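You operate a simulated robot arm through the tools that you are given. There is no shell and no other tool. Be economical: measure what you need, move in short steps, check, and stop when the job is done.

Carry out the task below with a simulated robot arm. There is one attempt and no reset: what you move stays moved.

## Task
Add all the milk to the flour and whisk it to a smooth batter.
Fine: in the mixing bowl, with the hand whisk; stop at smooth, spill none; jug and whisk back. Set down upright: blue jug.

It is judged by the outcome, as a careful person would: the job done as asked, and still so three seconds after it is handed in. It fails if anything else is knocked over, pushed out of place, dropped, spilled or broken.

## Robot
A 7-joint arm with a two-finger parallel gripper on a trunk, on a base that drives. Base frame: it is fixed to the floor where the robot stands at the start and does not move with it; the origin is under the middle of the robot, x ahead of it, y to its left, z up; the surface under the hand at the start is at about z = 880. Readings come in mm, degrees, newtons and seconds.
Its first joint turns from -166.0 to 166.0 degrees. Places, roughly: mixing bowl (19x20x10 cm) [800, -200, 900]. Payload 3.43 kg.
The TCP is the grasp point between the finger pads, 30 mm short of the fingertips. In the tool frame z runs along the fingers and y along their closing line. The gripper opens to 94 mm. The fingers are 28 mm wide and 10 mm thick; the gripper's body (50 by 96 mm) begins 55 mm behind the TCP.
Orientation is that of the tool frame in the base frame, as [roll, pitch, yaw] about the fixed x, y, z axes, in that order (R = Rz(yaw) Ry(pitch) Rx(roll)). With the fingers straight down and closing along the base's y, the tool's x points along the base's -x, its y along +y and its z along -z.

## Interface
- The arm moves only by the tool play_rows. Its arguments are lists of equal length, an entry for each row: "dp": the shift along the base's x, y, z in mm, a list of three; "delta_rot": the turn, a rotation vector about the base's x, y, z in degrees, a list of three; "claw": the gripper command, from -1 (fully open) to 1 (shut), values between in proportion. In form: {"dp": [[x, y, z], ...], "delta_rot": [[ax, ay, az], ...], "claw": [claw, ...]}. A call has 1 to 12 rows; each row is the pose to reach, as a shift and turn from the pose commanded when the call began. Rows are played at 5 a second. More than 50 mm and 8.6 degrees between two rows, or a gripper value outside its range, and nothing of the call is played. A pose out of reach is approached as far as the arm can. The call stops where the force on the tool passes 40 N (or 10 N more than at its start, if that is more) or the arm is blocked; 0.2 s more then pass. The fingers move at their own pace (about 45 mm/s each) and stop on an object; they squeeze with about 23 N. The grip force told is the motor's: it shows also when the fingers shut on nothing. Time passes only in rows, and 0.2 s behind the last, so rows that repeat a pose let the fingers close. The reply holds the time, the measured pose of the TCP, the force on the tool along the base axes, the opening and the grip force, in the units named above and with some noise, with the torque about the TCP (base axes, N m) and any sound that the robot's microphone picked up, and new pictures: "views" is both (left out), scene, wrist or none.
- Cameras (640 x 400 px; columns grow to the right, rows downward): "scene" is now at [496.9, 137.2, 1351]; the picture's right is [-0.71, -0.70, 0.00], its down [-0.52, 0.52, -0.68] and it looks along [0.47, -0.48, -0.74] (base axes); focal length 214 px, centre (320, 200). "wrist" rides on the gripper at [76, 14, -103] in the tool frame; the picture's right is [-0.18, 0.98, 0.00], its down [-0.75, -0.14, -0.64] and it looks along [-0.63, -0.12, 0.77] (tool axes); focal length 243 px, centre (320, 200). There is no depth. A picture from a camera that has moved, and an enlarged one, comes with that camera's place and axes in the base frame and with its lens.
- slide_trunk(by): slides the trunk up (or, below 0, down) by that many mm; the arm and the scene camera ride with it, the base frame stays. It gives what a move gives, with no picture.
- base_move(legs): drives the robot by 1 to 6 legs, each [ahead, left, turn to the left] in mm, mm and degrees, along the robot's own axes; the way and the turn of a leg run together, so that a leg with both is an arc; at most 1500 mm and 180 degrees a leg. The arm and the cameras ride along, it lands a little off, and it stops where it bumps. It gives what a move gives, and a new picture of the scene camera.
- pan_tilt(pan, tilt): turns the head with the scene camera to pan (to the left, within 103 degrees either way) and tilt (down, from -29 to 69), counted from straight ahead of the robot. It gives what a move gives, and a new picture of the scene camera.
- zoom(camera, box): a new picture of the part [left, top, right, bottom] of that camera's present view, enlarged. It takes no simulated time.
- hand_in(): hands the job in; it is judged then, once.

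Work in short steps. Places have to be worked out from the pictures, the camera data and where the tool is seen: move nearer, look again, correct. Check each grasp and each placing, and mend what went wrong. You have 120 turns and 260 pictures in all, those below and enlarged ones among them. Open the gripper and draw the arm clear of the work before you hand the job in, unless the task says otherwise; then end with one line.

The tools are called after ">>>" by a JSON object that holds its "method" and its "body". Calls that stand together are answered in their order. play_rows: Moves the arm, as the interface text tells. Its arguments: {"type":"object","properties":{"dp":{"type":"array","items":{"type":"array","items":{"type":"number"}}},"delta_rot":{"type":"array","items":{"type":"array","items":{"type":"number"}}},"claw":{"type":"array","items":{"type":"number"}},"views":{"type":"string","enum":["both","scene","wrist","none"]}},"required":["dp","delta_rot","claw"]} The other tools are called the same way: slide_trunk (by) slides the trunk up or down; base_move (legs) drives the base; pan_tilt (pan, tilt) turns the head that bears the scene camera; zoom (camera, box) takes an enlarged picture of a part of a camera's view; hand_in () hands the job in.

At the start:

```text
t: 0.0
position: [629.7, -181.8, 1245.8]
tool_rot: [-179.9, 0.1, -180.0]
contact_force: [0.3, 0.4, -0.2]
moment: [-0.03, 0.0, 0.02]
gripper_width: 94.0
grip_force: 0.0
trunk travel left (down, up): [-425.0, 185.0]
robot x, y, heading: [2.0, 2.8, -0.1]
head pan, tilt: [-45.4, 47.5]
```

scene: 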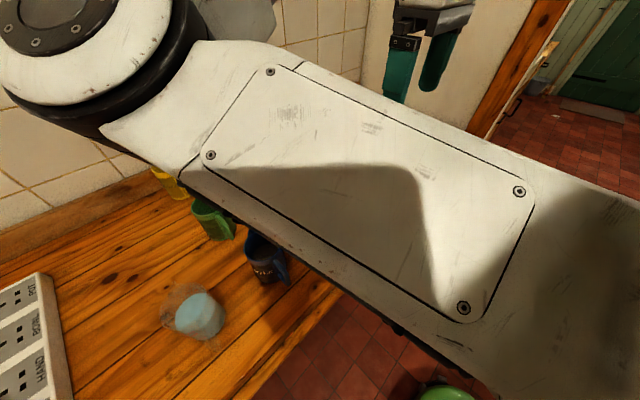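
wrist: 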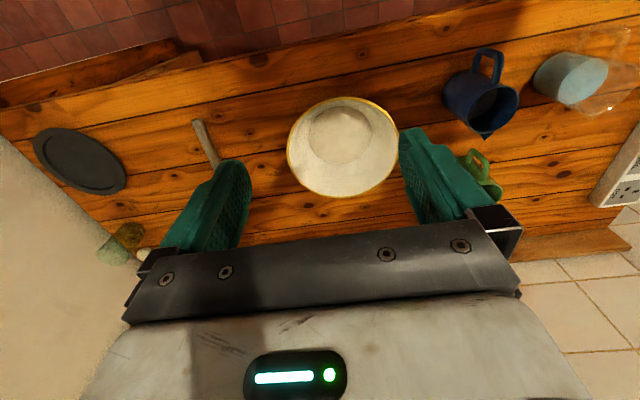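

I'll take closer looks at the objects before moving: the blue jug side and the bowl/whisk side.

>>> {"method": "zoom", "body": {"camera": "wrist", "box": [420, 20, 640, 220]}}

>>> {"method": "zoom", "body": {"camera": "wrist", "box": [20, 80, 420, 280]}}

>>> {"method": "zoom", "body": {"camera": "scene", "box": [120, 150, 360, 360]}}

```text
2.00 times, centred on (530, 120) of wrist
camera zoom: at [554.1, -167.1, 1349.5], right [0.18, 0.98, 0.0], down [0.75, -0.14, 0.64], along [0.63, -0.12, -0.77], focal length 485 px, centre (-100, 360)
```

zoom: 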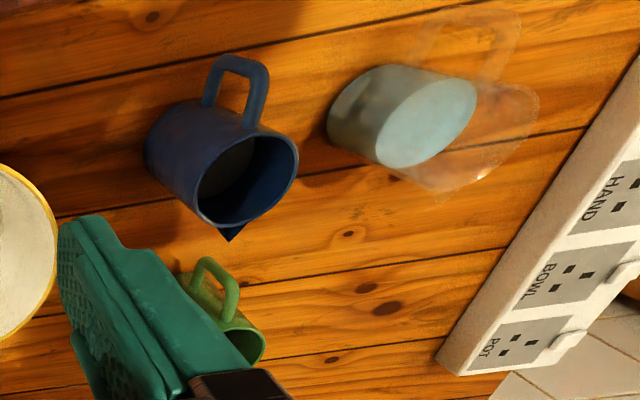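

```text
1.60 times, centred on (220, 180) of wrist
camera zoom: at [554.1, -167.1, 1349.5], right [0.18, 0.98, 0.0], down [0.75, -0.14, 0.64], along [0.63, -0.12, -0.77], focal length 388 px, centre (480, 232)
```

zoom: 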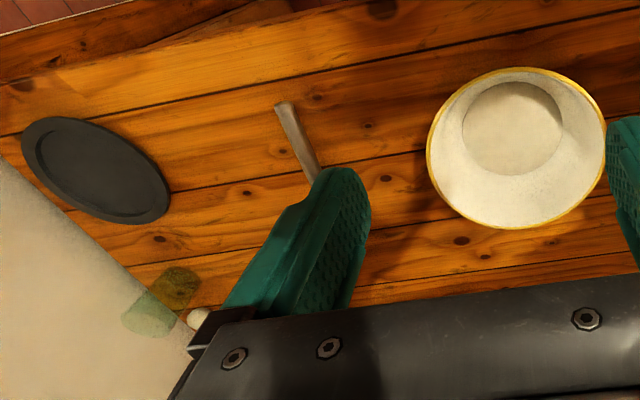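

```text
1.90 times, centred on (240, 255) of scene
camera zoom: at [496.9, 137.2, 1351.0], right [-0.71, -0.7, 0.0], down [-0.52, 0.52, -0.68], along [0.47, -0.48, -0.74], focal length 408 px, centre (472, 95)
```

zoom: 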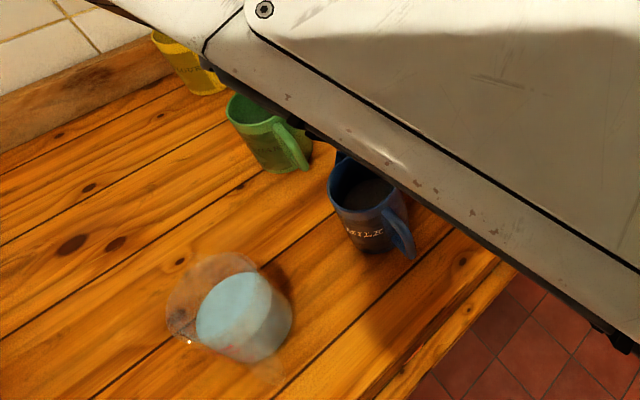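

The blue jug is labelled MILK, and there's also a glass jug with pale contents, a green one and a yellow one. I move the hand left, high up, to see into them.

>>> {"method": "play_rows", "body": {"dp": [[-20, 45, 0], [-40, 90, 0], [-60, 135, 0], [-80, 180, 0], [-100, 225, 0]], "delta_rot": [[0, 0, 0], [0, 0, 0], [0, 0, 0], [0, 0, 0], [0, 0, 0]], "claw": [-1, -1, -1, -1, -1]}}

```text
t: 1.1
position: [542.3, -54.6, 1245.2]
tool_rot: [179.1, 0.2, 165.3]
contact_force: [-0.3, 0.7, -0.1]
moment: [-0.02, -0.03, 0.01]
gripper_width: 93.9
grip_force: 0.0
trunk travel left (down, up): [-425.0, 185.0]
robot x, y, heading: [-2.1, -1.8, -0.0]
head pan, tilt: [-45.4, 47.5]
stopped in row 5: the arm was blocked; the commanded pose is now the measured one
camera scene: at [497.1, 136.8, 1350.9], right [-0.71, -0.7, 0.0], down [-0.52, 0.52, -0.68], along [0.47, -0.48, -0.74], focal length 214 px, centre (320, 200)
camera wrist: at [471.1, -23.6, 1348.8], right [0.43, 0.9, 0.02], down [0.69, -0.34, 0.64], along [0.59, -0.26, -0.77], focal length 243 px, centre (320, 200)
```

scene: 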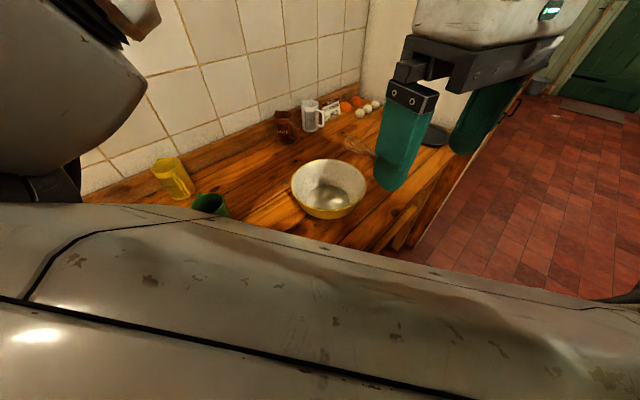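
wrist: 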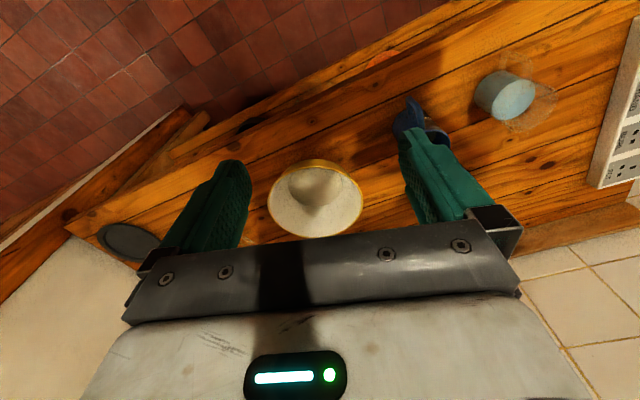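

The arm stalled (likely near its own mount). I go back out to the front and restore the orientation, which also frees the scene camera's view.

>>> {"method": "play_rows", "body": {"dp": [[25, -20, 0], [50, -40, 0], [90, -50, 0], [120, -50, 0]], "delta_rot": [[0, 0, 5], [0, 0, 10], [0, 0, 14.7], [0, 0, 14.7]], "claw": [-1, -1, -1, -1], "views": "none"}}

>>> {"method": "zoom", "body": {"camera": "scene", "box": [140, 80, 460, 280]}}

```text
t: 2.0
position: [662.5, -104.0, 1247.0]
tool_rot: [178.9, 0.2, -179.8]
contact_force: [0.5, 0.6, -0.2]
moment: [-0.01, -0.02, 0.01]
gripper_width: 94.0
grip_force: 0.0
trunk travel left (down, up): [-425.0, 185.0]
robot x, y, heading: [-3.6, -2.5, -0.1]
head pan, tilt: [-45.4, 47.5]
```

```text
2.00 times, centred on (300, 180) of scene
camera zoom: at [497.0, 136.8, 1351.0], right [-0.71, -0.7, 0.0], down [-0.52, 0.53, -0.68], along [0.47, -0.48, -0.74], focal length 429 px, centre (360, 240)
```

zoom: 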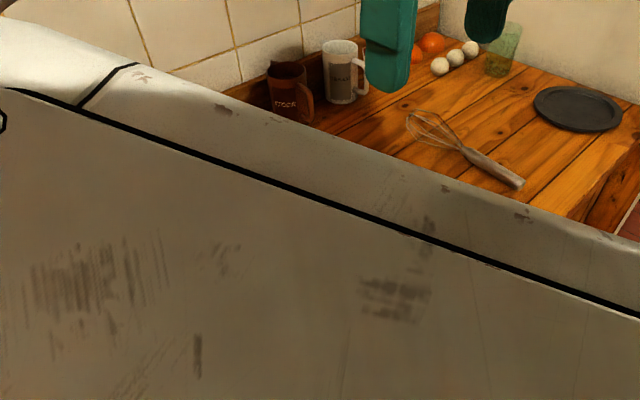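

The arm may be running into the camera boom. I pan the head left to look at the jugs and see how the camera moves.

>>> {"method": "pan_tilt", "body": {"pan": 0, "tilt": 55}}

```text
t: 3.2
position: [660.3, -104.1, 1247.4]
tool_rot: [179.0, 0.3, -179.9]
contact_force: [0.0, -0.1, -0.5]
moment: [0.02, -0.03, -0.02]
gripper_width: 93.8
grip_force: 0.1
trunk travel left (down, up): [-425.0, 185.0]
robot x, y, heading: [3.0, -2.9, -0.2]
head pan, tilt: [0.0, 55.0]
camera scene: at [513.5, 193.3, 1341.0], right [0.0, -1.0, 0.0], down [-0.82, 0.0, -0.57], along [0.57, 0.0, -0.82], focal length 214 px, centre (320, 200)
```

scene: 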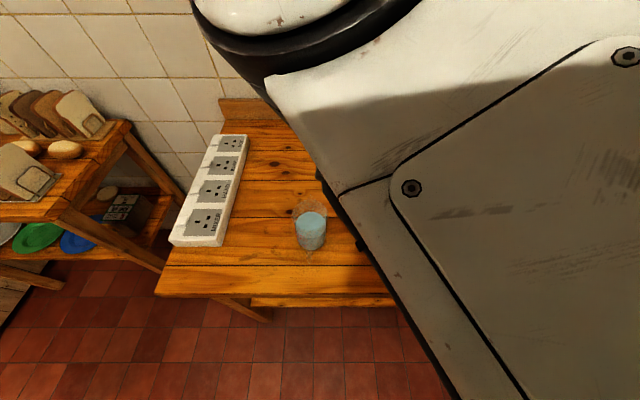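

The arm sits right of the head; driving the robot left will let the arm view and reach the jugs. I drive 250 mm left.

>>> {"method": "base_move", "body": {"legs": [[0, 250, 0]]}}

>>> {"method": "play_rows", "body": {"dp": [[0, 0, 0]], "delta_rot": [[0, 0, 0]], "claw": [-1], "views": "wrist"}}

```text
t: 5.0
position: [661.1, 147.9, 1246.2]
tool_rot: [179.0, 0.3, -179.8]
contact_force: [-0.5, -0.4, -0.8]
moment: [-0.01, 0.0, -0.02]
gripper_width: 94.0
grip_force: 0.1
trunk travel left (down, up): [-425.0, 185.0]
robot x, y, heading: [-1.8, 254.5, -0.1]
head pan, tilt: [0.0, 55.0]
camera scene: at [513.3, 446.2, 1341.0], right [0.0, -1.0, 0.0], down [-0.82, 0.0, -0.57], along [0.57, 0.0, -0.82], focal length 214 px, centre (320, 200)
```

scene: 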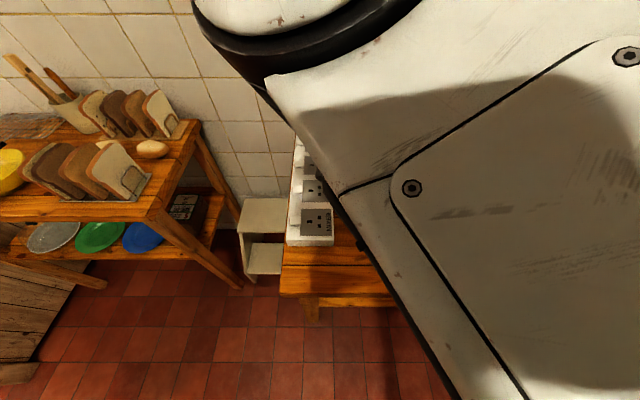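

```text
t: 5.4
position: [660.9, 149.2, 1246.8]
tool_rot: [179.0, 0.4, -179.7]
contact_force: [-0.3, -0.1, -0.6]
moment: [-0.02, 0.0, -0.01]
gripper_width: 93.9
grip_force: 0.1
trunk travel left (down, up): [-425.0, 185.0]
robot x, y, heading: [-0.5, 252.8, -0.1]
head pan, tilt: [0.0, 55.0]
camera wrist: at [585.5, 161.7, 1349.5], right [0.18, 0.98, 0.02], down [0.75, -0.15, 0.64], along [0.64, -0.1, -0.77], focal length 243 px, centre (320, 200)
```

wrist: 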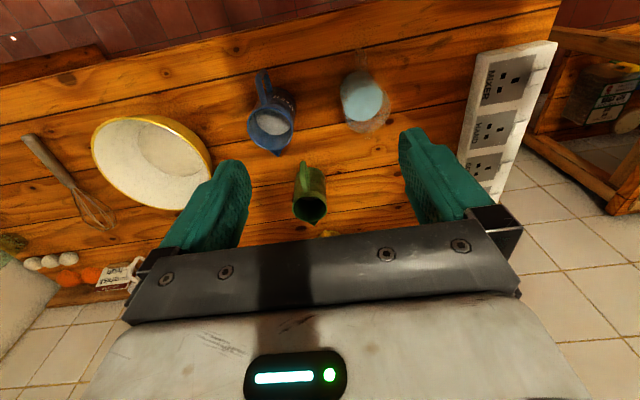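

>>> {"method": "zoom", "body": {"camera": "wrist", "box": [210, 50, 430, 240]}}

>>> {"method": "zoom", "body": {"camera": "wrist", "box": [0, 100, 240, 300]}}

```text
2.11 times, centred on (320, 145) of wrist
camera zoom: at [585.5, 161.7, 1349.5], right [0.18, 0.98, 0.02], down [0.75, -0.15, 0.64], along [0.64, -0.1, -0.77], focal length 511 px, centre (320, 316)
```

zoom: 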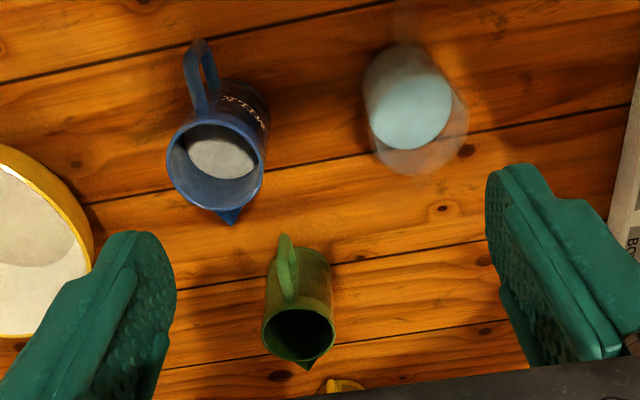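

```text
2.00 times, centred on (120, 200) of wrist
camera zoom: at [585.5, 161.7, 1349.5], right [0.18, 0.98, 0.02], down [0.75, -0.15, 0.64], along [0.64, -0.1, -0.77], focal length 485 px, centre (720, 200)
```

zoom: 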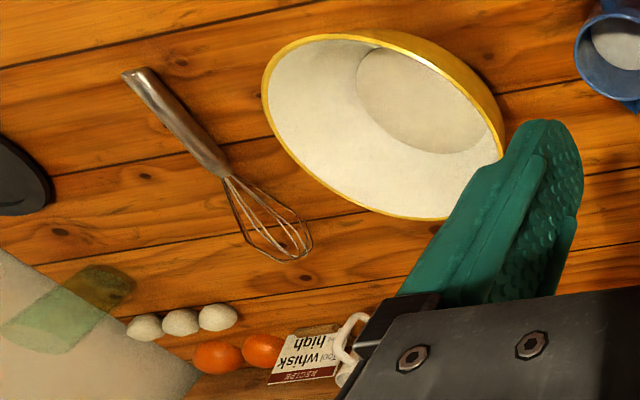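

The blue jug holds the milk: rim centre ≈[730,65,980], handle toward the robot, spout toward +x. I plan a near‑horizontal grip around the body with the wrist camera on top, so first I turn the hand about its axis.

>>> {"method": "play_rows", "body": {"dp": [[0, 0, 0], [0, -5, 0], [0, -10, 0], [0, -15, 0], [0, -20, 0], [0, -25, 0], [0, -30, 0], [0, -30, 0], [0, -30, 0], [0, -30, 0], [0, -30, 0]], "delta_rot": [[0, 0, 8.2], [0, 0, 16.4], [0, 0, 24.6], [0, 0, 32.8], [0, 0, 41], [0, 0, 49.2], [0, 0, 57.4], [0, 0, 65.6], [0, 0, 73.8], [0, 0, 82], [0, 0, 90]], "claw": [-1, -1, -1, -1, -1, -1, -1, -1, -1, -1, -1], "views": "none"}}

```text
t: 7.8
position: [661.8, 118.3, 1247.0]
tool_rot: [178.9, 0.2, -89.7]
contact_force: [0.1, -0.4, -0.7]
moment: [0.01, 0.03, 0.01]
gripper_width: 94.1
grip_force: 0.0
trunk travel left (down, up): [-425.0, 185.0]
robot x, y, heading: [3.8, 251.9, 0.2]
head pan, tilt: [0.0, 55.0]
```

The turn works in this direction; I continue the second 90°.

>>> {"method": "play_rows", "body": {"dp": [[0, 0, 0], [0, -5, 0], [0, -10, 0], [0, -15, 0], [0, -20, 0], [0, -20, 0], [0, -20, 0], [0, -20, 0], [0, -20, 0], [0, -20, 0], [0, -20, 0]], "delta_rot": [[0, 0, 8.2], [0, 0, 16.4], [0, 0, 24.6], [0, 0, 32.8], [0, 0, 41], [0, 0, 49.2], [0, 0, 57.4], [0, 0, 65.6], [0, 0, 73.8], [0, 0, 82], [0, 0, 89.7]], "claw": [-1, -1, -1, -1, -1, -1, -1, -1, -1, -1, -1], "views": "none"}}

```text
t: 8.4
position: [647.0, 81.5, 1201.8]
tool_rot: [164.8, -7.2, -81.2]
contact_force: [0.4, -0.7, -1.0]
moment: [0.01, -0.01, 0.01]
gripper_width: 93.5
grip_force: 0.1
out of reach, approached as far as the arm can: row 2
trunk travel left (down, up): [-425.0, 185.0]
robot x, y, heading: [-3.5, 253.5, 0.1]
head pan, tilt: [0.0, 55.0]
stopped in row 2: the arm was blocked; the commanded pose is now the measured one
```

That way hits the wrist limit, so I'll unwind and turn the other way round instead. First I level the hand and go back.

>>> {"method": "play_rows", "body": {"dp": [[5, 12, 15], [10, 24, 30], [15, 36, 45], [15, 36, 45], [15, 36, 45], [15, 36, 45], [15, 36, 45]], "delta_rot": [[2.8, -4.9, -2.6], [5.6, -9.7, -5.3], [8.4, -14.6, -7.9], [7.8, -15.1, -16], [7, -15.6, -24], [6.2, -15.9, -32], [5.4, -16.2, -40]], "claw": [-1, -1, -1, -1, -1, -1, -1], "views": "none"}}

```text
t: 10.0
position: [662.4, 119.9, 1248.9]
tool_rot: [179.6, 1.4, -122.4]
contact_force: [0.5, 0.2, -0.5]
moment: [0.01, -0.02, 0.0]
gripper_width: 93.9
grip_force: 0.0
trunk travel left (down, up): [-425.0, 185.0]
robot x, y, heading: [-1.1, 254.0, 0.0]
head pan, tilt: [0.0, 55.0]
```

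Level again; now keep turning clockwise.

>>> {"method": "play_rows", "body": {"dp": [[0, 0, 0], [0, 0, 0], [0, 0, 0], [0, 0, 0], [0, 0, 0], [0, 0, 0], [0, 0, 0], [0, 0, 0], [0, 0, 0], [0, 0, 0], [0, 0, 0], [0, 0, 0]], "delta_rot": [[0, 0, -8.4], [0, 0, -16.8], [0, 0, -25.2], [0, 0, -33.6], [0, 0, -42], [0, 0, -50.4], [0, 0, -58.8], [0, 0, -67.2], [0, 0, -75.6], [0, 0, -84], [0, 0, -92.4], [0, 0, -100.8]], "claw": [-1, -1, -1, -1, -1, -1, -1, -1, -1, -1, -1, -1], "views": "none"}}

>>> {"method": "play_rows", "body": {"dp": [[0, 0, 0], [0, 0, 0], [0, 0, 0], [0, 0, 0], [0, 0, 0], [0, 0, 0], [0, 0, 0], [0, 0, 0], [0, 0, 0], [0, 0, 0], [0, 0, 0], [0, 0, 0]], "delta_rot": [[0, 0, -8.4], [0, 0, -16.8], [0, 0, -25.2], [0, 0, -33.6], [0, 0, -42], [0, 0, -50.4], [0, 0, -58.8], [0, 0, -67.2], [0, 0, -75.6], [0, 0, -84], [0, 0, -92.4], [0, 0, -100.8]], "claw": [-1, -1, -1, -1, -1, -1, -1, -1, -1, -1, -1, -1], "views": "none"}}

```text
t: 12.6
position: [662.1, 119.2, 1247.9]
tool_rot: [179.7, 1.5, 136.8]
contact_force: [-0.4, -0.2, 0.0]
moment: [0.0, 0.01, 0.01]
gripper_width: 94.0
grip_force: 0.1
trunk travel left (down, up): [-425.0, 185.0]
robot x, y, heading: [-1.2, 254.0, 0.2]
head pan, tilt: [0.0, 55.0]
```

```text
t: 15.2
position: [661.4, 118.3, 1248.1]
tool_rot: [179.6, 1.4, 36.0]
contact_force: [0.7, 0.8, 0.2]
moment: [-0.02, 0.01, 0.0]
gripper_width: 94.1
grip_force: 0.1
trunk travel left (down, up): [-425.0, 185.0]
robot x, y, heading: [-2.9, 254.7, -0.0]
head pan, tilt: [0.0, 55.0]
```

Another 40° to bring the camera to the far side of the hand, then look.

>>> {"method": "play_rows", "body": {"dp": [[0, 0, 0], [0, 0, 0], [0, 0, 0], [0, 0, 0], [0, 0, 0]], "delta_rot": [[0, 0, -8.4], [0, 0, -16.8], [0, 0, -25.2], [0, 0, -33.6], [0, 0, -40]], "claw": [-1, -1, -1, -1, -1]}}

```text
t: 16.4
position: [661.0, 120.1, 1249.4]
tool_rot: [179.6, 1.3, -4.0]
contact_force: [0.7, 0.0, -0.2]
moment: [0.04, 0.0, 0.0]
gripper_width: 93.9
grip_force: 0.1
trunk travel left (down, up): [-425.0, 185.0]
robot x, y, heading: [1.4, 252.7, -0.4]
head pan, tilt: [0.0, 55.0]
camera scene: at [513.6, 445.8, 1341.0], right [0.0, -1.0, 0.0], down [-0.82, 0.0, -0.57], along [0.57, 0.0, -0.82], focal length 214 px, centre (320, 200)
camera wrist: at [740.3, 100.3, 1350.2], right [-0.25, -0.97, 0.01], down [-0.73, 0.2, 0.66], along [-0.64, 0.16, -0.75], focal length 243 px, centre (320, 200)
```

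scene: 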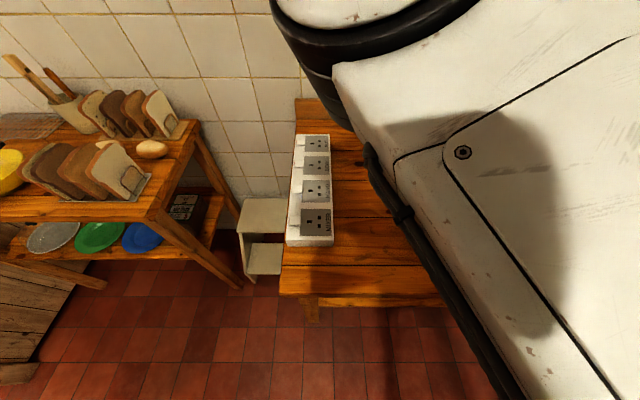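
wrist: 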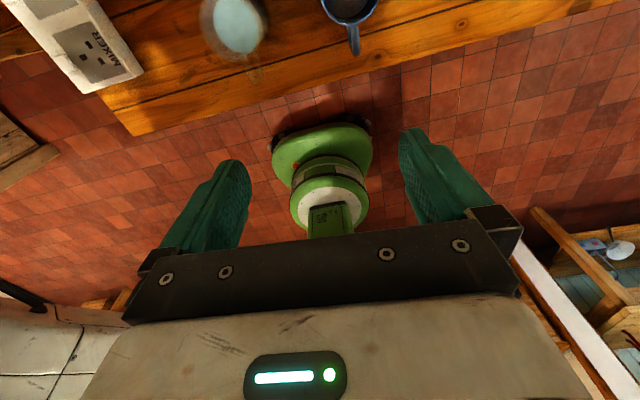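

Camera now sits on the far side. Next I pitch the hand up to near horizontal (pointing +x) while backing off and lowering.

>>> {"method": "play_rows", "body": {"dp": [[-15, -5, -10], [-30, -10, -20], [-45, -15, -30], [-60, -20, -40], [-75, -25, -50], [-90, -30, -60], [-105, -35, -75], [-120, -40, -90], [-130, -45, -110]], "delta_rot": [[0, -8.3, 0], [0, -16.6, 0], [0, -24.9, 0], [0, -33.2, 0], [0, -41.5, 0], [0, -49.8, 0], [0, -58.1, 0], [0, -66.4, 0], [0, -73.7, 0]], "claw": [-1, -1, -1, -1, -1, -1, -1, -1, -1]}}

```text
t: 18.4
position: [525.0, 47.8, 1105.6]
tool_rot: [-168.5, -70.8, -11.7]
contact_force: [-2.9, -1.4, -0.1]
moment: [0.01, -0.08, 0.05]
gripper_width: 93.8
grip_force: 0.1
out of reach, approached as far as the arm can: row 6, 7, 8, 9
trunk travel left (down, up): [-425.0, 185.0]
robot x, y, heading: [2.4, 254.9, -0.2]
head pan, tilt: [0.0, 55.0]
camera scene: at [513.0, 444.7, 1341.4], right [0.0, -1.0, 0.0], down [-0.82, 0.0, -0.57], along [0.57, 0.0, -0.82], focal length 214 px, centre (320, 200)
camera wrist: at [452.8, 28.3, 1210.5], right [-0.07, -0.97, -0.24], down [-0.85, 0.19, -0.5], along [0.52, 0.17, -0.84], focal length 243 px, centre (320, 200)
```

scene: 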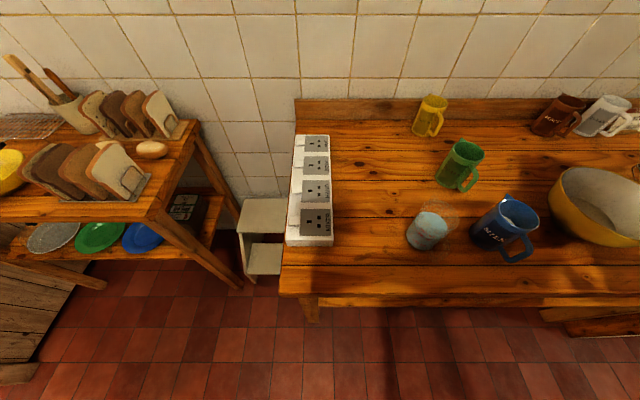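
wrist: 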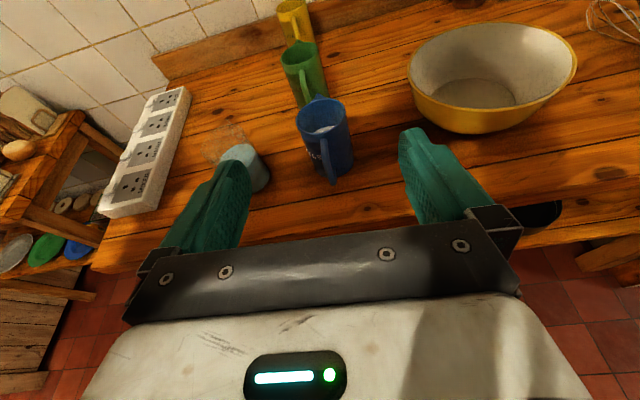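

Now both cameras see the jug well. The arm is a bit cramped, so I back the base 150 mm, then re-aim the hand.

>>> {"method": "base_move", "body": {"legs": [[-170, 0, 0]]}}

>>> {"method": "play_rows", "body": {"dp": [[40, 5, -20], [80, 10, -40], [120, 15, -60], [150, 20, -80]], "delta_rot": [[-1, -1, -1.6], [-1.8, -1.9, -3.2], [-3.5, -3.8, -6.4], [-3.5, -3.8, -6.4]], "claw": [-1, -1, -1, -1]}}

```text
t: 19.9
position: [355.1, 47.9, 1105.7]
tool_rot: [-166.8, -71.2, -14.1]
contact_force: [0.2, -0.2, 0.0]
moment: [-0.01, -0.03, -0.03]
gripper_width: 94.2
grip_force: 0.0
trunk travel left (down, up): [-425.0, 185.0]
robot x, y, heading: [-169.3, 253.1, -0.1]
head pan, tilt: [0.0, 55.0]
camera scene: at [343.5, 446.0, 1341.0], right [0.0, -1.0, 0.0], down [-0.82, 0.0, -0.57], along [0.57, 0.0, -0.82], focal length 214 px, centre (320, 200)
```

scene: 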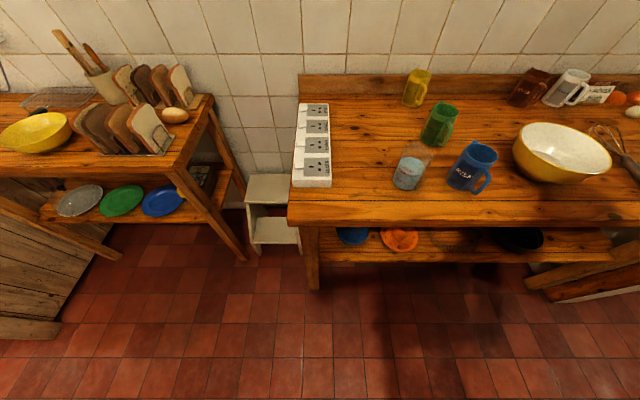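

```text
t: 20.9
position: [503.5, 68.3, 1026.7]
tool_rot: [-175.5, -75.8, -11.9]
contact_force: [-0.5, 0.5, 0.3]
moment: [-0.02, -0.01, 0.02]
gripper_width: 93.8
grip_force: 0.1
out of reach, approached as far as the arm can: row 1
trunk travel left (down, up): [-425.0, 185.0]
robot x, y, heading: [-168.6, 251.9, 0.2]
head pan, tilt: [0.0, 55.0]
camera scene: at [343.4, 445.7, 1341.1], right [0.0, -1.0, 0.0], down [-0.82, 0.0, -0.57], along [0.57, 0.0, -0.82], focal length 214 px, centre (320, 200)
camera wrist: at [422.6, 63.8, 1127.1], right [-0.17, -0.96, -0.2], down [-0.78, 0.26, -0.57], along [0.6, 0.05, -0.8], focal length 243 px, centre (320, 200)
```

scene: 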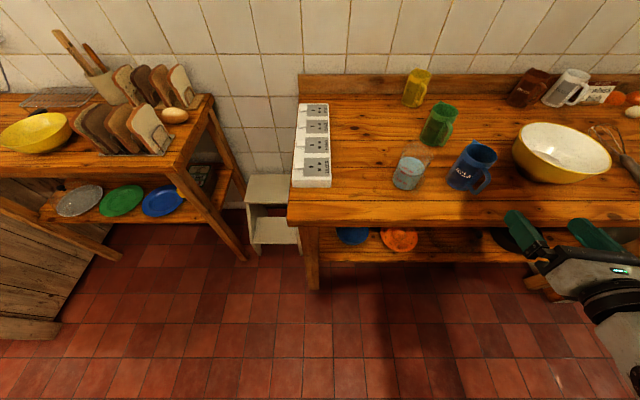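
wrist: 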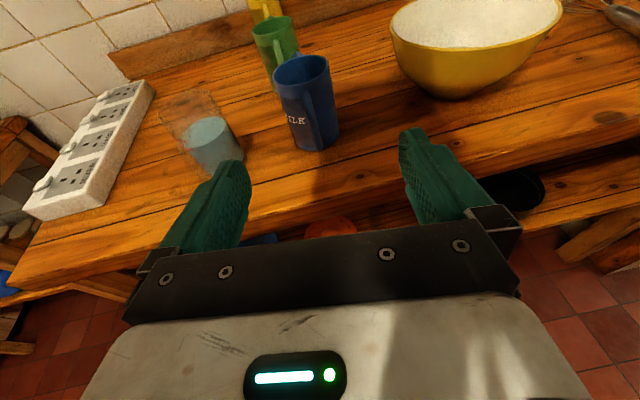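

Zooming into the scene for the jug's exact pose and to read the recipe card.

>>> {"method": "zoom", "body": {"camera": "scene", "box": [380, 120, 540, 220]}}

>>> {"method": "zoom", "body": {"camera": "scene", "box": [500, 60, 640, 150]}}

>>> {"method": "zoom", "body": {"camera": "wrist", "box": [220, 20, 420, 160]}}

```text
4.00 times, centred on (460, 170) of scene
camera zoom: at [343.4, 445.7, 1341.1], right [0.0, -1.0, 0.0], down [-0.82, 0.0, -0.57], along [0.57, 0.0, -0.82], focal length 858 px, centre (-240, 320)
```

zoom: 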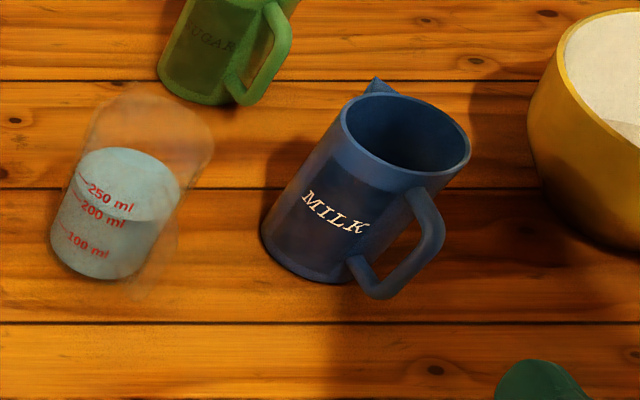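

```text
4.44 times, centred on (570, 105) of scene
camera zoom: at [343.4, 445.7, 1341.1], right [0.0, -1.0, 0.0], down [-0.82, 0.0, -0.57], along [0.57, 0.0, -0.82], focal length 953 px, centre (-791, 622)
```

zoom: 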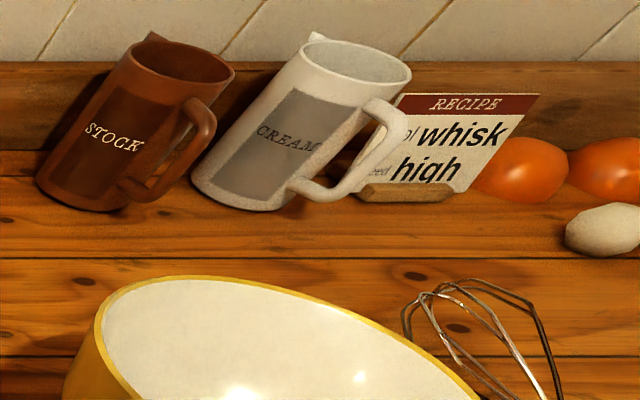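

```text
2.86 times, centred on (320, 90) of wrist
camera zoom: at [422.6, 63.8, 1127.1], right [-0.17, -0.96, -0.2], down [-0.78, 0.26, -0.57], along [0.6, 0.05, -0.8], focal length 693 px, centre (320, 514)
```

zoom: 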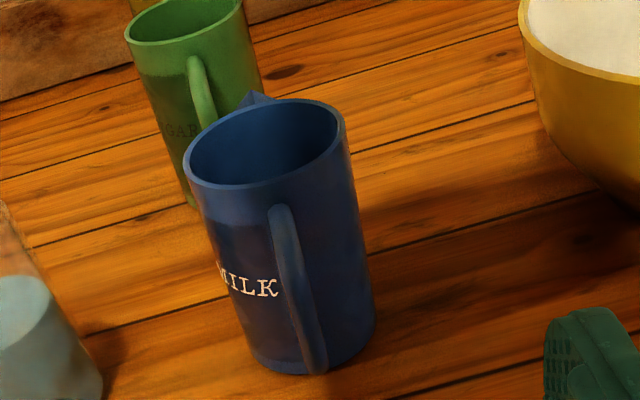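

Recipe says whisk, speed high. Jug: centre ≈[733,60], Ø≈77, handle toward −x at about −4°. I align the hand and move to a standoff in front of it.

>>> {"method": "play_rows", "body": {"dp": [[20, 0, -25], [45, 0, -50], [70, 1, -75], [96, 1, -91]], "delta_rot": [[-0.3, 0.2, 0.9], [-0.6, 0.5, 1.8], [-1.1, 0.9, 3.5], [-1.1, 0.9, 3.5]], "claw": [-1, -1, -1, -1]}}

```text
t: 21.9
position: [600.3, 69.4, 937.1]
tool_rot: [179.6, -74.9, -3.7]
contact_force: [-1.1, 0.2, -0.3]
moment: [0.0, -0.01, 0.02]
gripper_width: 94.2
grip_force: 0.0
trunk travel left (down, up): [-425.0, 185.0]
robot x, y, heading: [-171.3, 251.6, -0.0]
head pan, tilt: [0.0, 55.0]
camera scene: at [343.4, 445.9, 1341.1], right [0.0, -1.0, 0.0], down [-0.82, 0.0, -0.57], along [0.57, 0.0, -0.82], focal length 214 px, centre (320, 200)
camera wrist: at [520.8, 61.4, 1037.1], right [-0.12, -0.98, -0.18], down [-0.8, 0.2, -0.56], along [0.58, 0.08, -0.81], focal length 243 px, centre (320, 200)
```

scene: 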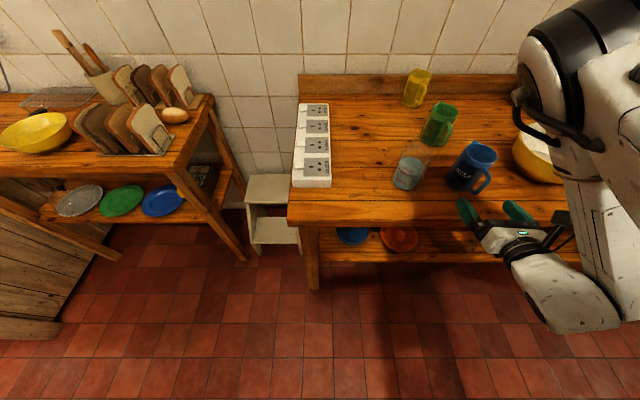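
wrist: 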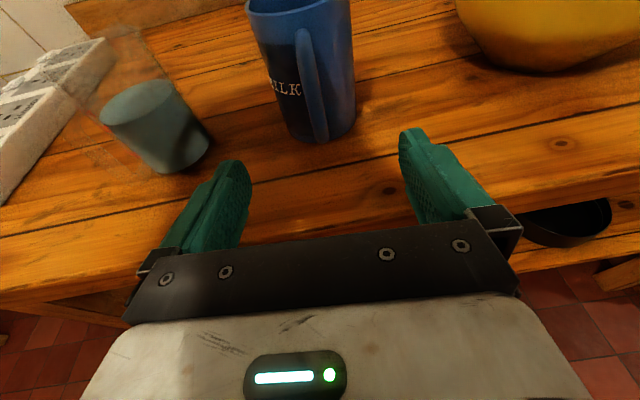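

Jug base reads ≈[731,60], on line with the hand. I advance 65 mm and check.

>>> {"method": "play_rows", "body": {"dp": [[20, -2, 0], [40, -4, 0], [65, -5, 0]], "delta_rot": [[0, 0, 0], [0, 0, 0], [0, 0, 0]], "claw": [-1, -1, -1], "views": "wrist"}}

>>> {"method": "zoom", "body": {"camera": "scene", "box": [420, 110, 580, 270]}}

```text
t: 22.7
position: [665.4, 63.2, 935.5]
tool_rot: [179.6, -74.9, -3.8]
contact_force: [0.0, 0.0, 0.2]
moment: [0.02, -0.01, 0.05]
gripper_width: 93.6
grip_force: 0.0
trunk travel left (down, up): [-425.0, 185.0]
robot x, y, heading: [-169.9, 252.2, 0.1]
head pan, tilt: [0.0, 55.0]
camera wrist: at [585.5, 56.0, 1036.6], right [-0.12, -0.98, -0.18], down [-0.8, 0.2, -0.56], along [0.58, 0.08, -0.81], focal length 243 px, centre (320, 200)
```

wrist: 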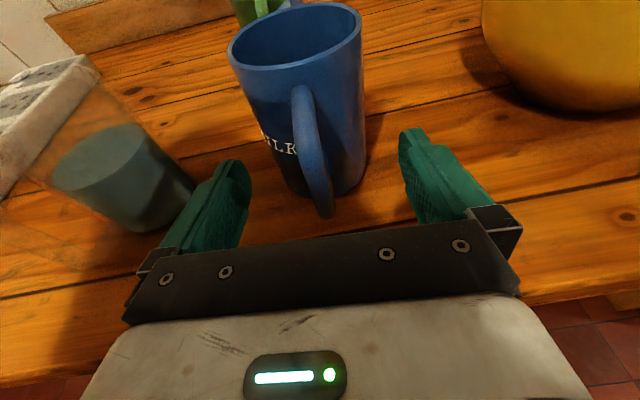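

```text
2.50 times, centred on (500, 190) of scene
camera zoom: at [343.5, 445.9, 1341.0], right [0.0, -1.0, 0.0], down [-0.82, 0.0, -0.57], along [0.57, 0.0, -0.82], focal length 536 px, centre (-130, 225)
```

zoom: 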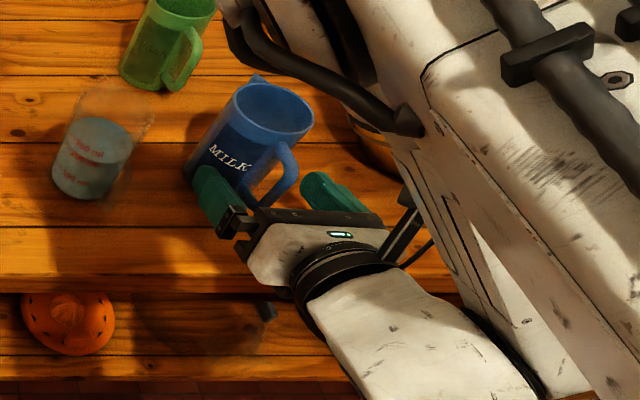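

Jug is centred between the fingers with clearance to the glass jug. Advance 38 mm more.

>>> {"method": "play_rows", "body": {"dp": [[15, -1, 0], [28, -2, 0], [38, -2, 0]], "delta_rot": [[0, 0, 0], [0, 0, 0], [0, 0, 0]], "claw": [-1, -1, -1], "views": "wrist"}}

>>> {"method": "zoom", "body": {"camera": "scene", "box": [440, 120, 540, 220]}}

```text
t: 23.5
position: [702.7, 62.5, 937.3]
tool_rot: [179.6, -74.8, -3.8]
contact_force: [0.5, 0.3, -0.8]
moment: [0.0, 0.0, -0.01]
gripper_width: 94.0
grip_force: 0.0
trunk travel left (down, up): [-425.0, 185.0]
robot x, y, heading: [-171.8, 251.0, 0.3]
head pan, tilt: [0.0, 55.0]
camera wrist: at [623.9, 54.9, 1036.8], right [-0.12, -0.98, -0.18], down [-0.8, 0.2, -0.56], along [0.58, 0.08, -0.81], focal length 243 px, centre (320, 200)
```

wrist: 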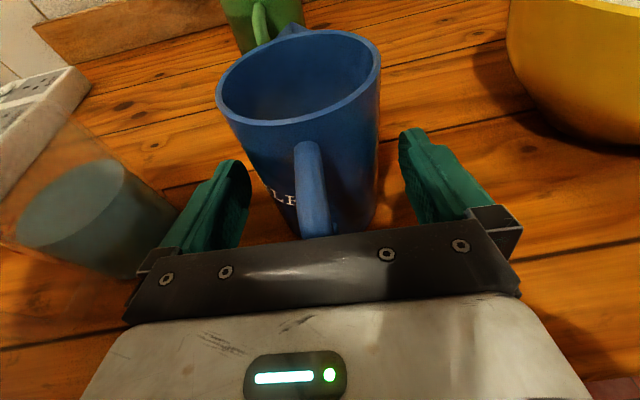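

```text
4.00 times, centred on (490, 170) of scene
camera zoom: at [343.5, 446.0, 1341.0], right [0.0, -1.0, 0.0], down [-0.82, 0.0, -0.57], along [0.57, 0.0, -0.82], focal length 858 px, centre (-360, 320)
```

zoom: 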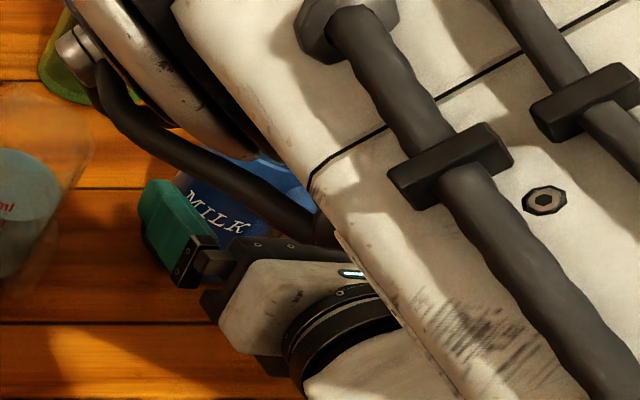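

Slight further advance (7 mm), watching force for contact with the handle.

>>> {"method": "play_rows", "body": {"dp": [[4, 0, 0], [7, 0, 0]], "delta_rot": [[0, 0, 0], [0, 0, 0]], "claw": [-1, -1], "views": "wrist"}}

>>> {"method": "zoom", "body": {"camera": "wrist", "box": [200, 120, 440, 270]}}

```text
t: 24.1
position: [709.9, 64.2, 934.4]
tool_rot: [179.5, -75.0, -3.6]
contact_force: [-1.3, 0.4, 1.7]
moment: [0.01, 0.02, -0.02]
gripper_width: 94.0
grip_force: 0.0
trunk travel left (down, up): [-425.0, 185.0]
robot x, y, heading: [-173.1, 250.8, -0.3]
head pan, tilt: [0.0, 55.0]
camera wrist: at [630.5, 55.0, 1036.5], right [-0.12, -0.98, -0.18], down [-0.8, 0.2, -0.56], along [0.58, 0.08, -0.81], focal length 243 px, centre (320, 200)
```

wrist: 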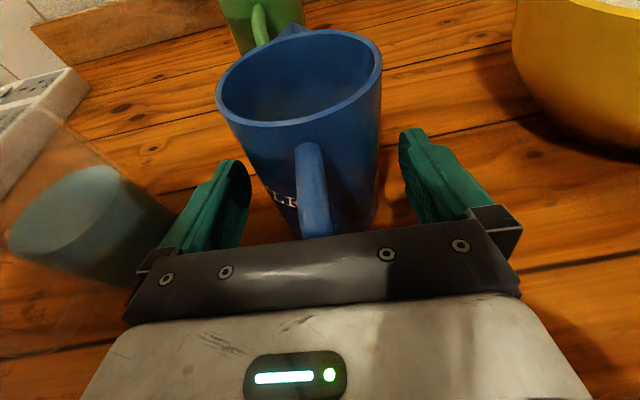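

```text
2.67 times, centred on (320, 195) of wrist
camera zoom: at [630.5, 55.0, 1036.5], right [-0.12, -0.98, -0.18], down [-0.8, 0.2, -0.56], along [0.58, 0.08, -0.81], focal length 647 px, centre (320, 213)
```

zoom: 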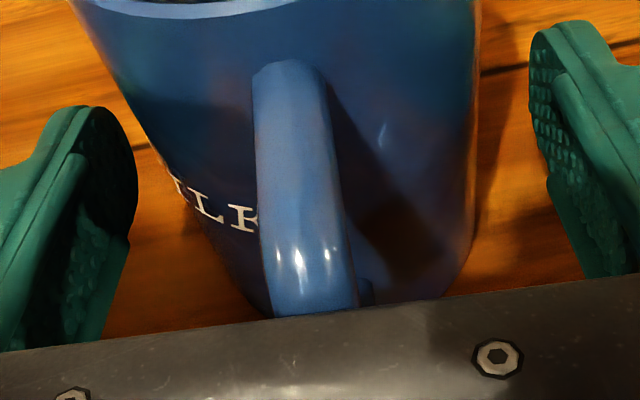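

The picture shows the handle met the palm and slid the jug ~6 mm, so this low grip would only be fingertip-deep. I back straight out and will instead come in steeper, with the palm above the handle.

>>> {"method": "play_rows", "body": {"dp": [[-30, 2, 0], [-70, 4, 10], [-100, 5, 50], [-110, 5, 90], [-110, 5, 120]], "delta_rot": [[0, 0, 0], [0, 0, 0], [0, 4, 0], [0, 12, 0], [0, 20, 0]], "claw": [-1, -1, -1, -1, -1]}}

```text
t: 25.3
position: [600.9, 67.4, 1054.7]
tool_rot: [177.4, -54.8, -1.8]
contact_force: [-1.2, -0.7, 0.4]
moment: [0.01, 0.02, -0.01]
gripper_width: 93.8
grip_force: 0.1
trunk travel left (down, up): [-425.0, 185.0]
robot x, y, heading: [-168.7, 250.2, -0.0]
head pan, tilt: [0.0, 55.0]
camera scene: at [343.5, 445.9, 1340.9], right [0.0, -1.0, 0.0], down [-0.82, 0.0, -0.57], along [0.57, 0.0, -0.82], focal length 214 px, centre (320, 200)
camera wrist: at [559.9, 60.6, 1178.0], right [-0.17, -0.98, -0.12], down [-0.95, 0.2, -0.25], along [0.27, 0.08, -0.96], focal length 243 px, centre (320, 200)
```

scene: 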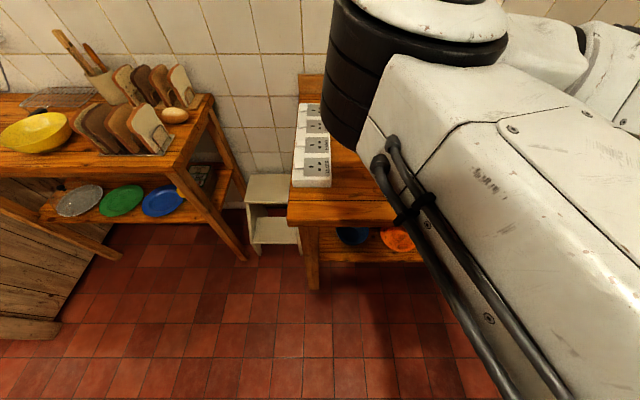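
wrist: 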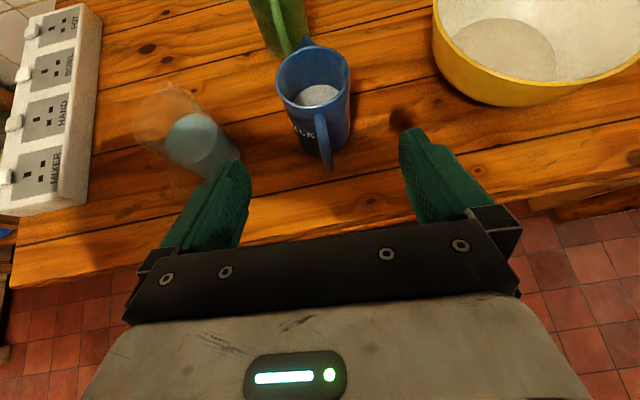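

Before grasping, I'll rehearse the pour pose empty-handed over the bowl. I raise the hand and drive the base to a pouring stance first.

>>> {"method": "play_rows", "body": {"dp": [[0, 0, 40], [0, 0, 80]], "delta_rot": [[0, 0, 0], [0, 0, 0]], "claw": [-1, -1], "views": "none"}}

>>> {"method": "base_move", "body": {"legs": [[150, -240, 0]]}}

>>> {"method": "play_rows", "body": {"dp": [[0, 0, -15], [0, 0, -30], [0, 0, -30], [0, 0, -30], [0, 0, -30], [0, 0, -30], [0, 0, -30], [0, 0, -30]], "delta_rot": [[0, 8, 0], [0, 16, 0], [0, 24, 0], [0, 32, 0], [0, 40, 0], [0, 48, 0], [0, 56, 0], [0, 64, 0]], "claw": [-1, -1, -1, -1, -1, -1, -1, -1]}}

```text
t: 25.9
position: [600.4, 68.9, 1133.8]
tool_rot: [177.4, -54.9, -1.7]
contact_force: [0.8, 0.0, 0.0]
moment: [0.0, 0.03, -0.01]
gripper_width: 93.9
grip_force: 0.1
trunk travel left (down, up): [-425.0, 185.0]
robot x, y, heading: [-169.0, 251.1, -0.0]
head pan, tilt: [0.0, 55.0]
```

```text
t: 27.8
position: [749.2, -171.1, 1136.0]
tool_rot: [177.4, -54.9, -1.6]
contact_force: [-0.1, -0.2, 1.0]
moment: [-0.05, 0.01, 0.01]
gripper_width: 93.7
grip_force: 0.0
trunk travel left (down, up): [-425.0, 185.0]
robot x, y, heading: [-20.4, 13.0, -0.2]
head pan, tilt: [0.0, 55.0]
camera scene: at [492.3, 206.0, 1341.0], right [0.0, -1.0, 0.0], down [-0.82, 0.0, -0.57], along [0.57, 0.0, -0.82], focal length 214 px, centre (320, 200)
```

scene: 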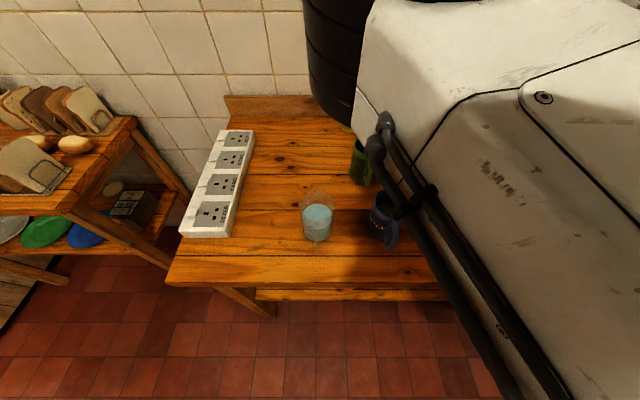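

```text
t: 29.6
position: [749.0, -170.3, 1105.7]
tool_rot: [175.9, 9.2, -0.9]
contact_force: [-0.3, 0.8, 0.8]
moment: [-0.02, -0.04, -0.02]
gripper_width: 94.2
grip_force: 0.1
trunk travel left (down, up): [-425.0, 185.0]
robot x, y, heading: [-21.0, 11.8, 0.1]
head pan, tilt: [0.0, 55.0]
camera scene: at [492.3, 206.0, 1341.0], right [0.0, -1.0, 0.0], down [-0.82, 0.0, -0.57], along [0.57, 0.0, -0.82], focal length 214 px, centre (320, 200)
camera wrist: at [841.7, -178.6, 1195.7], right [-0.19, -0.98, 0.1], down [-0.64, 0.2, 0.74], along [-0.75, 0.08, -0.66], focal length 243 px, centre (320, 200)
```

scene: 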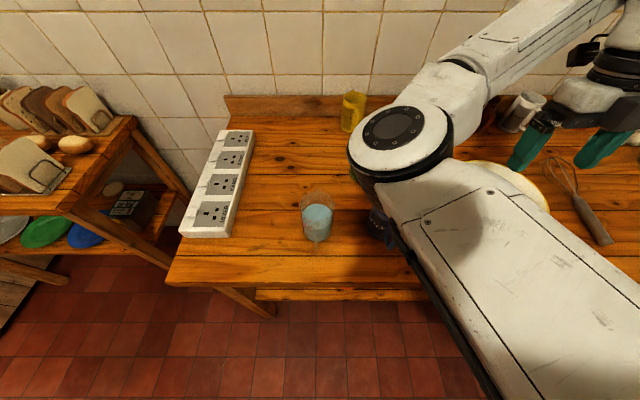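
wrist: 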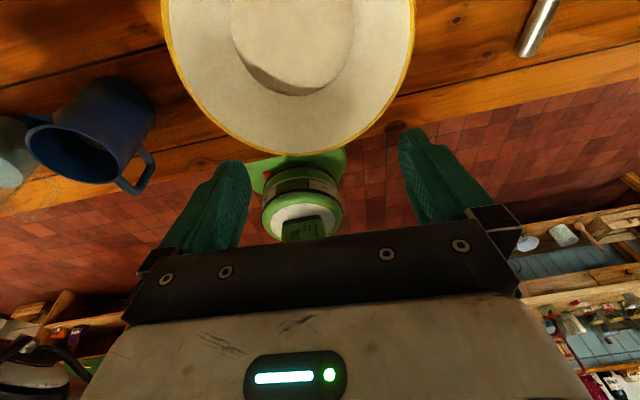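

It reaches vertical; the elbow is out to the left. I continue tilting in part and check.

>>> {"method": "play_rows", "body": {"dp": [[0, 0, 0], [0, 0, 0], [0, 0, 0], [0, 0, 0]], "delta_rot": [[0, 8, 0], [0, 16, 0], [0, 24, 0], [0, 32, 0]], "claw": [-1, -1, -1, -1], "views": "scene"}}

```text
t: 30.6
position: [750.2, -169.6, 1104.1]
tool_rot: [175.3, 41.1, -1.2]
contact_force: [0.2, 0.7, 0.1]
moment: [0.03, 0.01, 0.0]
gripper_width: 94.1
grip_force: 0.1
trunk travel left (down, up): [-425.0, 185.0]
robot x, y, heading: [-25.0, 13.1, 0.0]
head pan, tilt: [0.0, 55.0]
camera scene: at [492.4, 205.9, 1341.0], right [0.0, -1.0, 0.0], down [-0.82, 0.0, -0.57], along [0.57, 0.0, -0.82], focal length 214 px, centre (320, 200)
```

scene: 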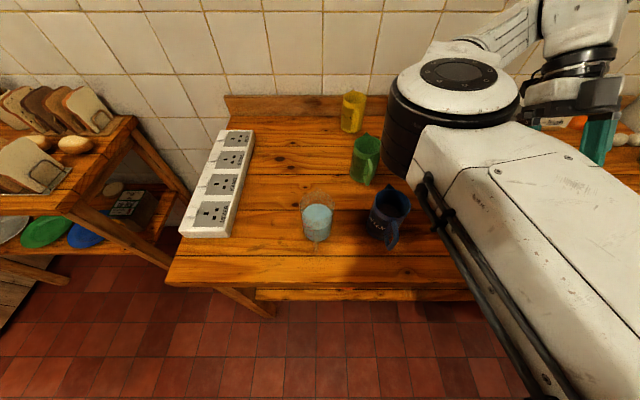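

Tool at 131° reached fine. Test the extreme: 14° more and 60 mm lower.

>>> {"method": "play_rows", "body": {"dp": [[0, 0, -20], [0, 0, -40], [0, 0, -60]], "delta_rot": [[0, 7, 0], [0, 14, 0], [0, 14, 0]], "claw": [-1, -1, -1], "views": "scene"}}

```text
t: 31.4
position: [749.3, -169.9, 1044.0]
tool_rot: [174.7, 55.1, -1.6]
contact_force: [-0.2, 0.3, 0.1]
moment: [0.0, -0.03, 0.0]
gripper_width: 94.0
grip_force: 0.1
trunk travel left (down, up): [-425.0, 185.0]
robot x, y, heading: [-24.2, 11.1, 0.3]
head pan, tilt: [0.0, 55.0]
camera scene: at [492.4, 205.9, 1341.0], right [0.0, -1.0, 0.0], down [-0.82, 0.0, -0.57], along [0.57, 0.0, -0.82], focal length 214 px, centre (320, 200)
```

scene: 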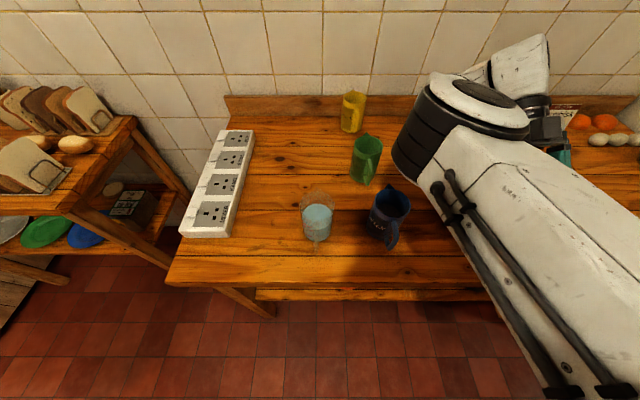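

The whole pour range is reachable. I undo the rotation and drive back to the jug stance.

>>> {"method": "play_rows", "body": {"dp": [[0, 0, 30], [0, 0, 60], [0, 0, 90], [0, 0, 90], [0, 0, 90], [0, 0, 90], [0, 0, 90], [0, 0, 90], [0, 0, 90], [0, 0, 90], [0, 0, 90]], "delta_rot": [[0, -8, 0], [0, -16, 0], [0, -24, 0], [0, -32, 0], [0, -40, 0], [0, -48, 0], [0, -56, 0], [0, -64, 0], [0, -72, 0], [0, -80, 0], [0, -88, 0]], "claw": [-1, -1, -1, -1, -1, -1, -1, -1, -1, -1, -1], "views": "none"}}

>>> {"method": "base_move", "body": {"legs": [[-150, 240, 0]]}}

>>> {"method": "play_rows", "body": {"dp": [[0, 0, -20], [0, 0, -40], [0, 0, -60]], "delta_rot": [[0, -8, 0], [0, -16, 0], [0, -22, 0]], "claw": [-1, -1, -1], "views": "wrist"}}

```text
t: 33.8
position: [749.9, -170.5, 1134.7]
tool_rot: [176.6, -33.1, -1.0]
contact_force: [0.4, -0.7, 0.8]
moment: [0.02, 0.0, 0.03]
gripper_width: 93.9
grip_force: 0.1
trunk travel left (down, up): [-425.0, 185.0]
robot x, y, heading: [-19.1, 11.4, 0.1]
head pan, tilt: [0.0, 55.0]
```

```text
t: 35.8
position: [601.7, 72.5, 1135.3]
tool_rot: [176.5, -32.9, -0.9]
contact_force: [-0.2, 0.0, -0.8]
moment: [0.02, -0.01, 0.01]
gripper_width: 94.0
grip_force: 0.1
trunk travel left (down, up): [-425.0, 185.0]
robot x, y, heading: [-171.4, 252.6, 0.4]
head pan, tilt: [0.0, 55.0]
camera scene: at [342.8, 447.8, 1341.0], right [0.0, -1.0, 0.0], down [-0.82, 0.0, -0.57], along [0.57, 0.0, -0.82], focal length 214 px, centre (320, 200)
```

scene: 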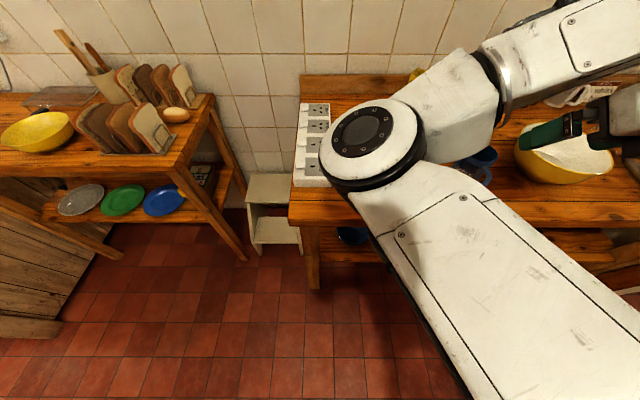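

```text
t: 36.6
position: [601.3, 71.4, 1074.2]
tool_rot: [177.2, -55.0, -1.3]
contact_force: [-0.6, -0.6, 0.3]
moment: [-0.01, -0.03, 0.01]
gripper_width: 94.0
grip_force: 0.0
trunk travel left (down, up): [-425.0, 185.0]
robot x, y, heading: [-171.3, 250.5, 0.0]
head pan, tilt: [0.0, 55.0]
camera wrist: at [560.1, 63.7, 1197.3], right [-0.17, -0.98, -0.12], down [-0.95, 0.19, -0.25], along [0.27, 0.07, -0.96], focal length 243 px, centre (320, 200)
```

wrist: 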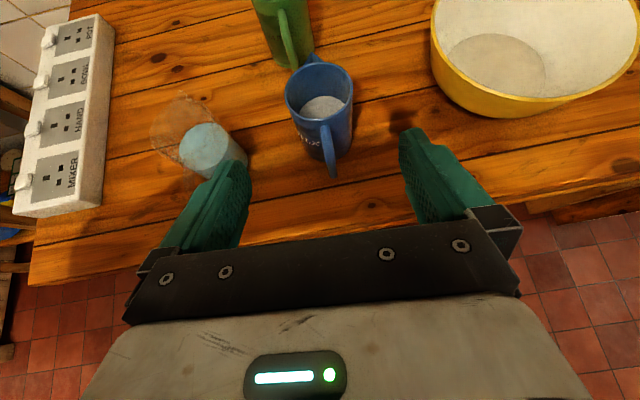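

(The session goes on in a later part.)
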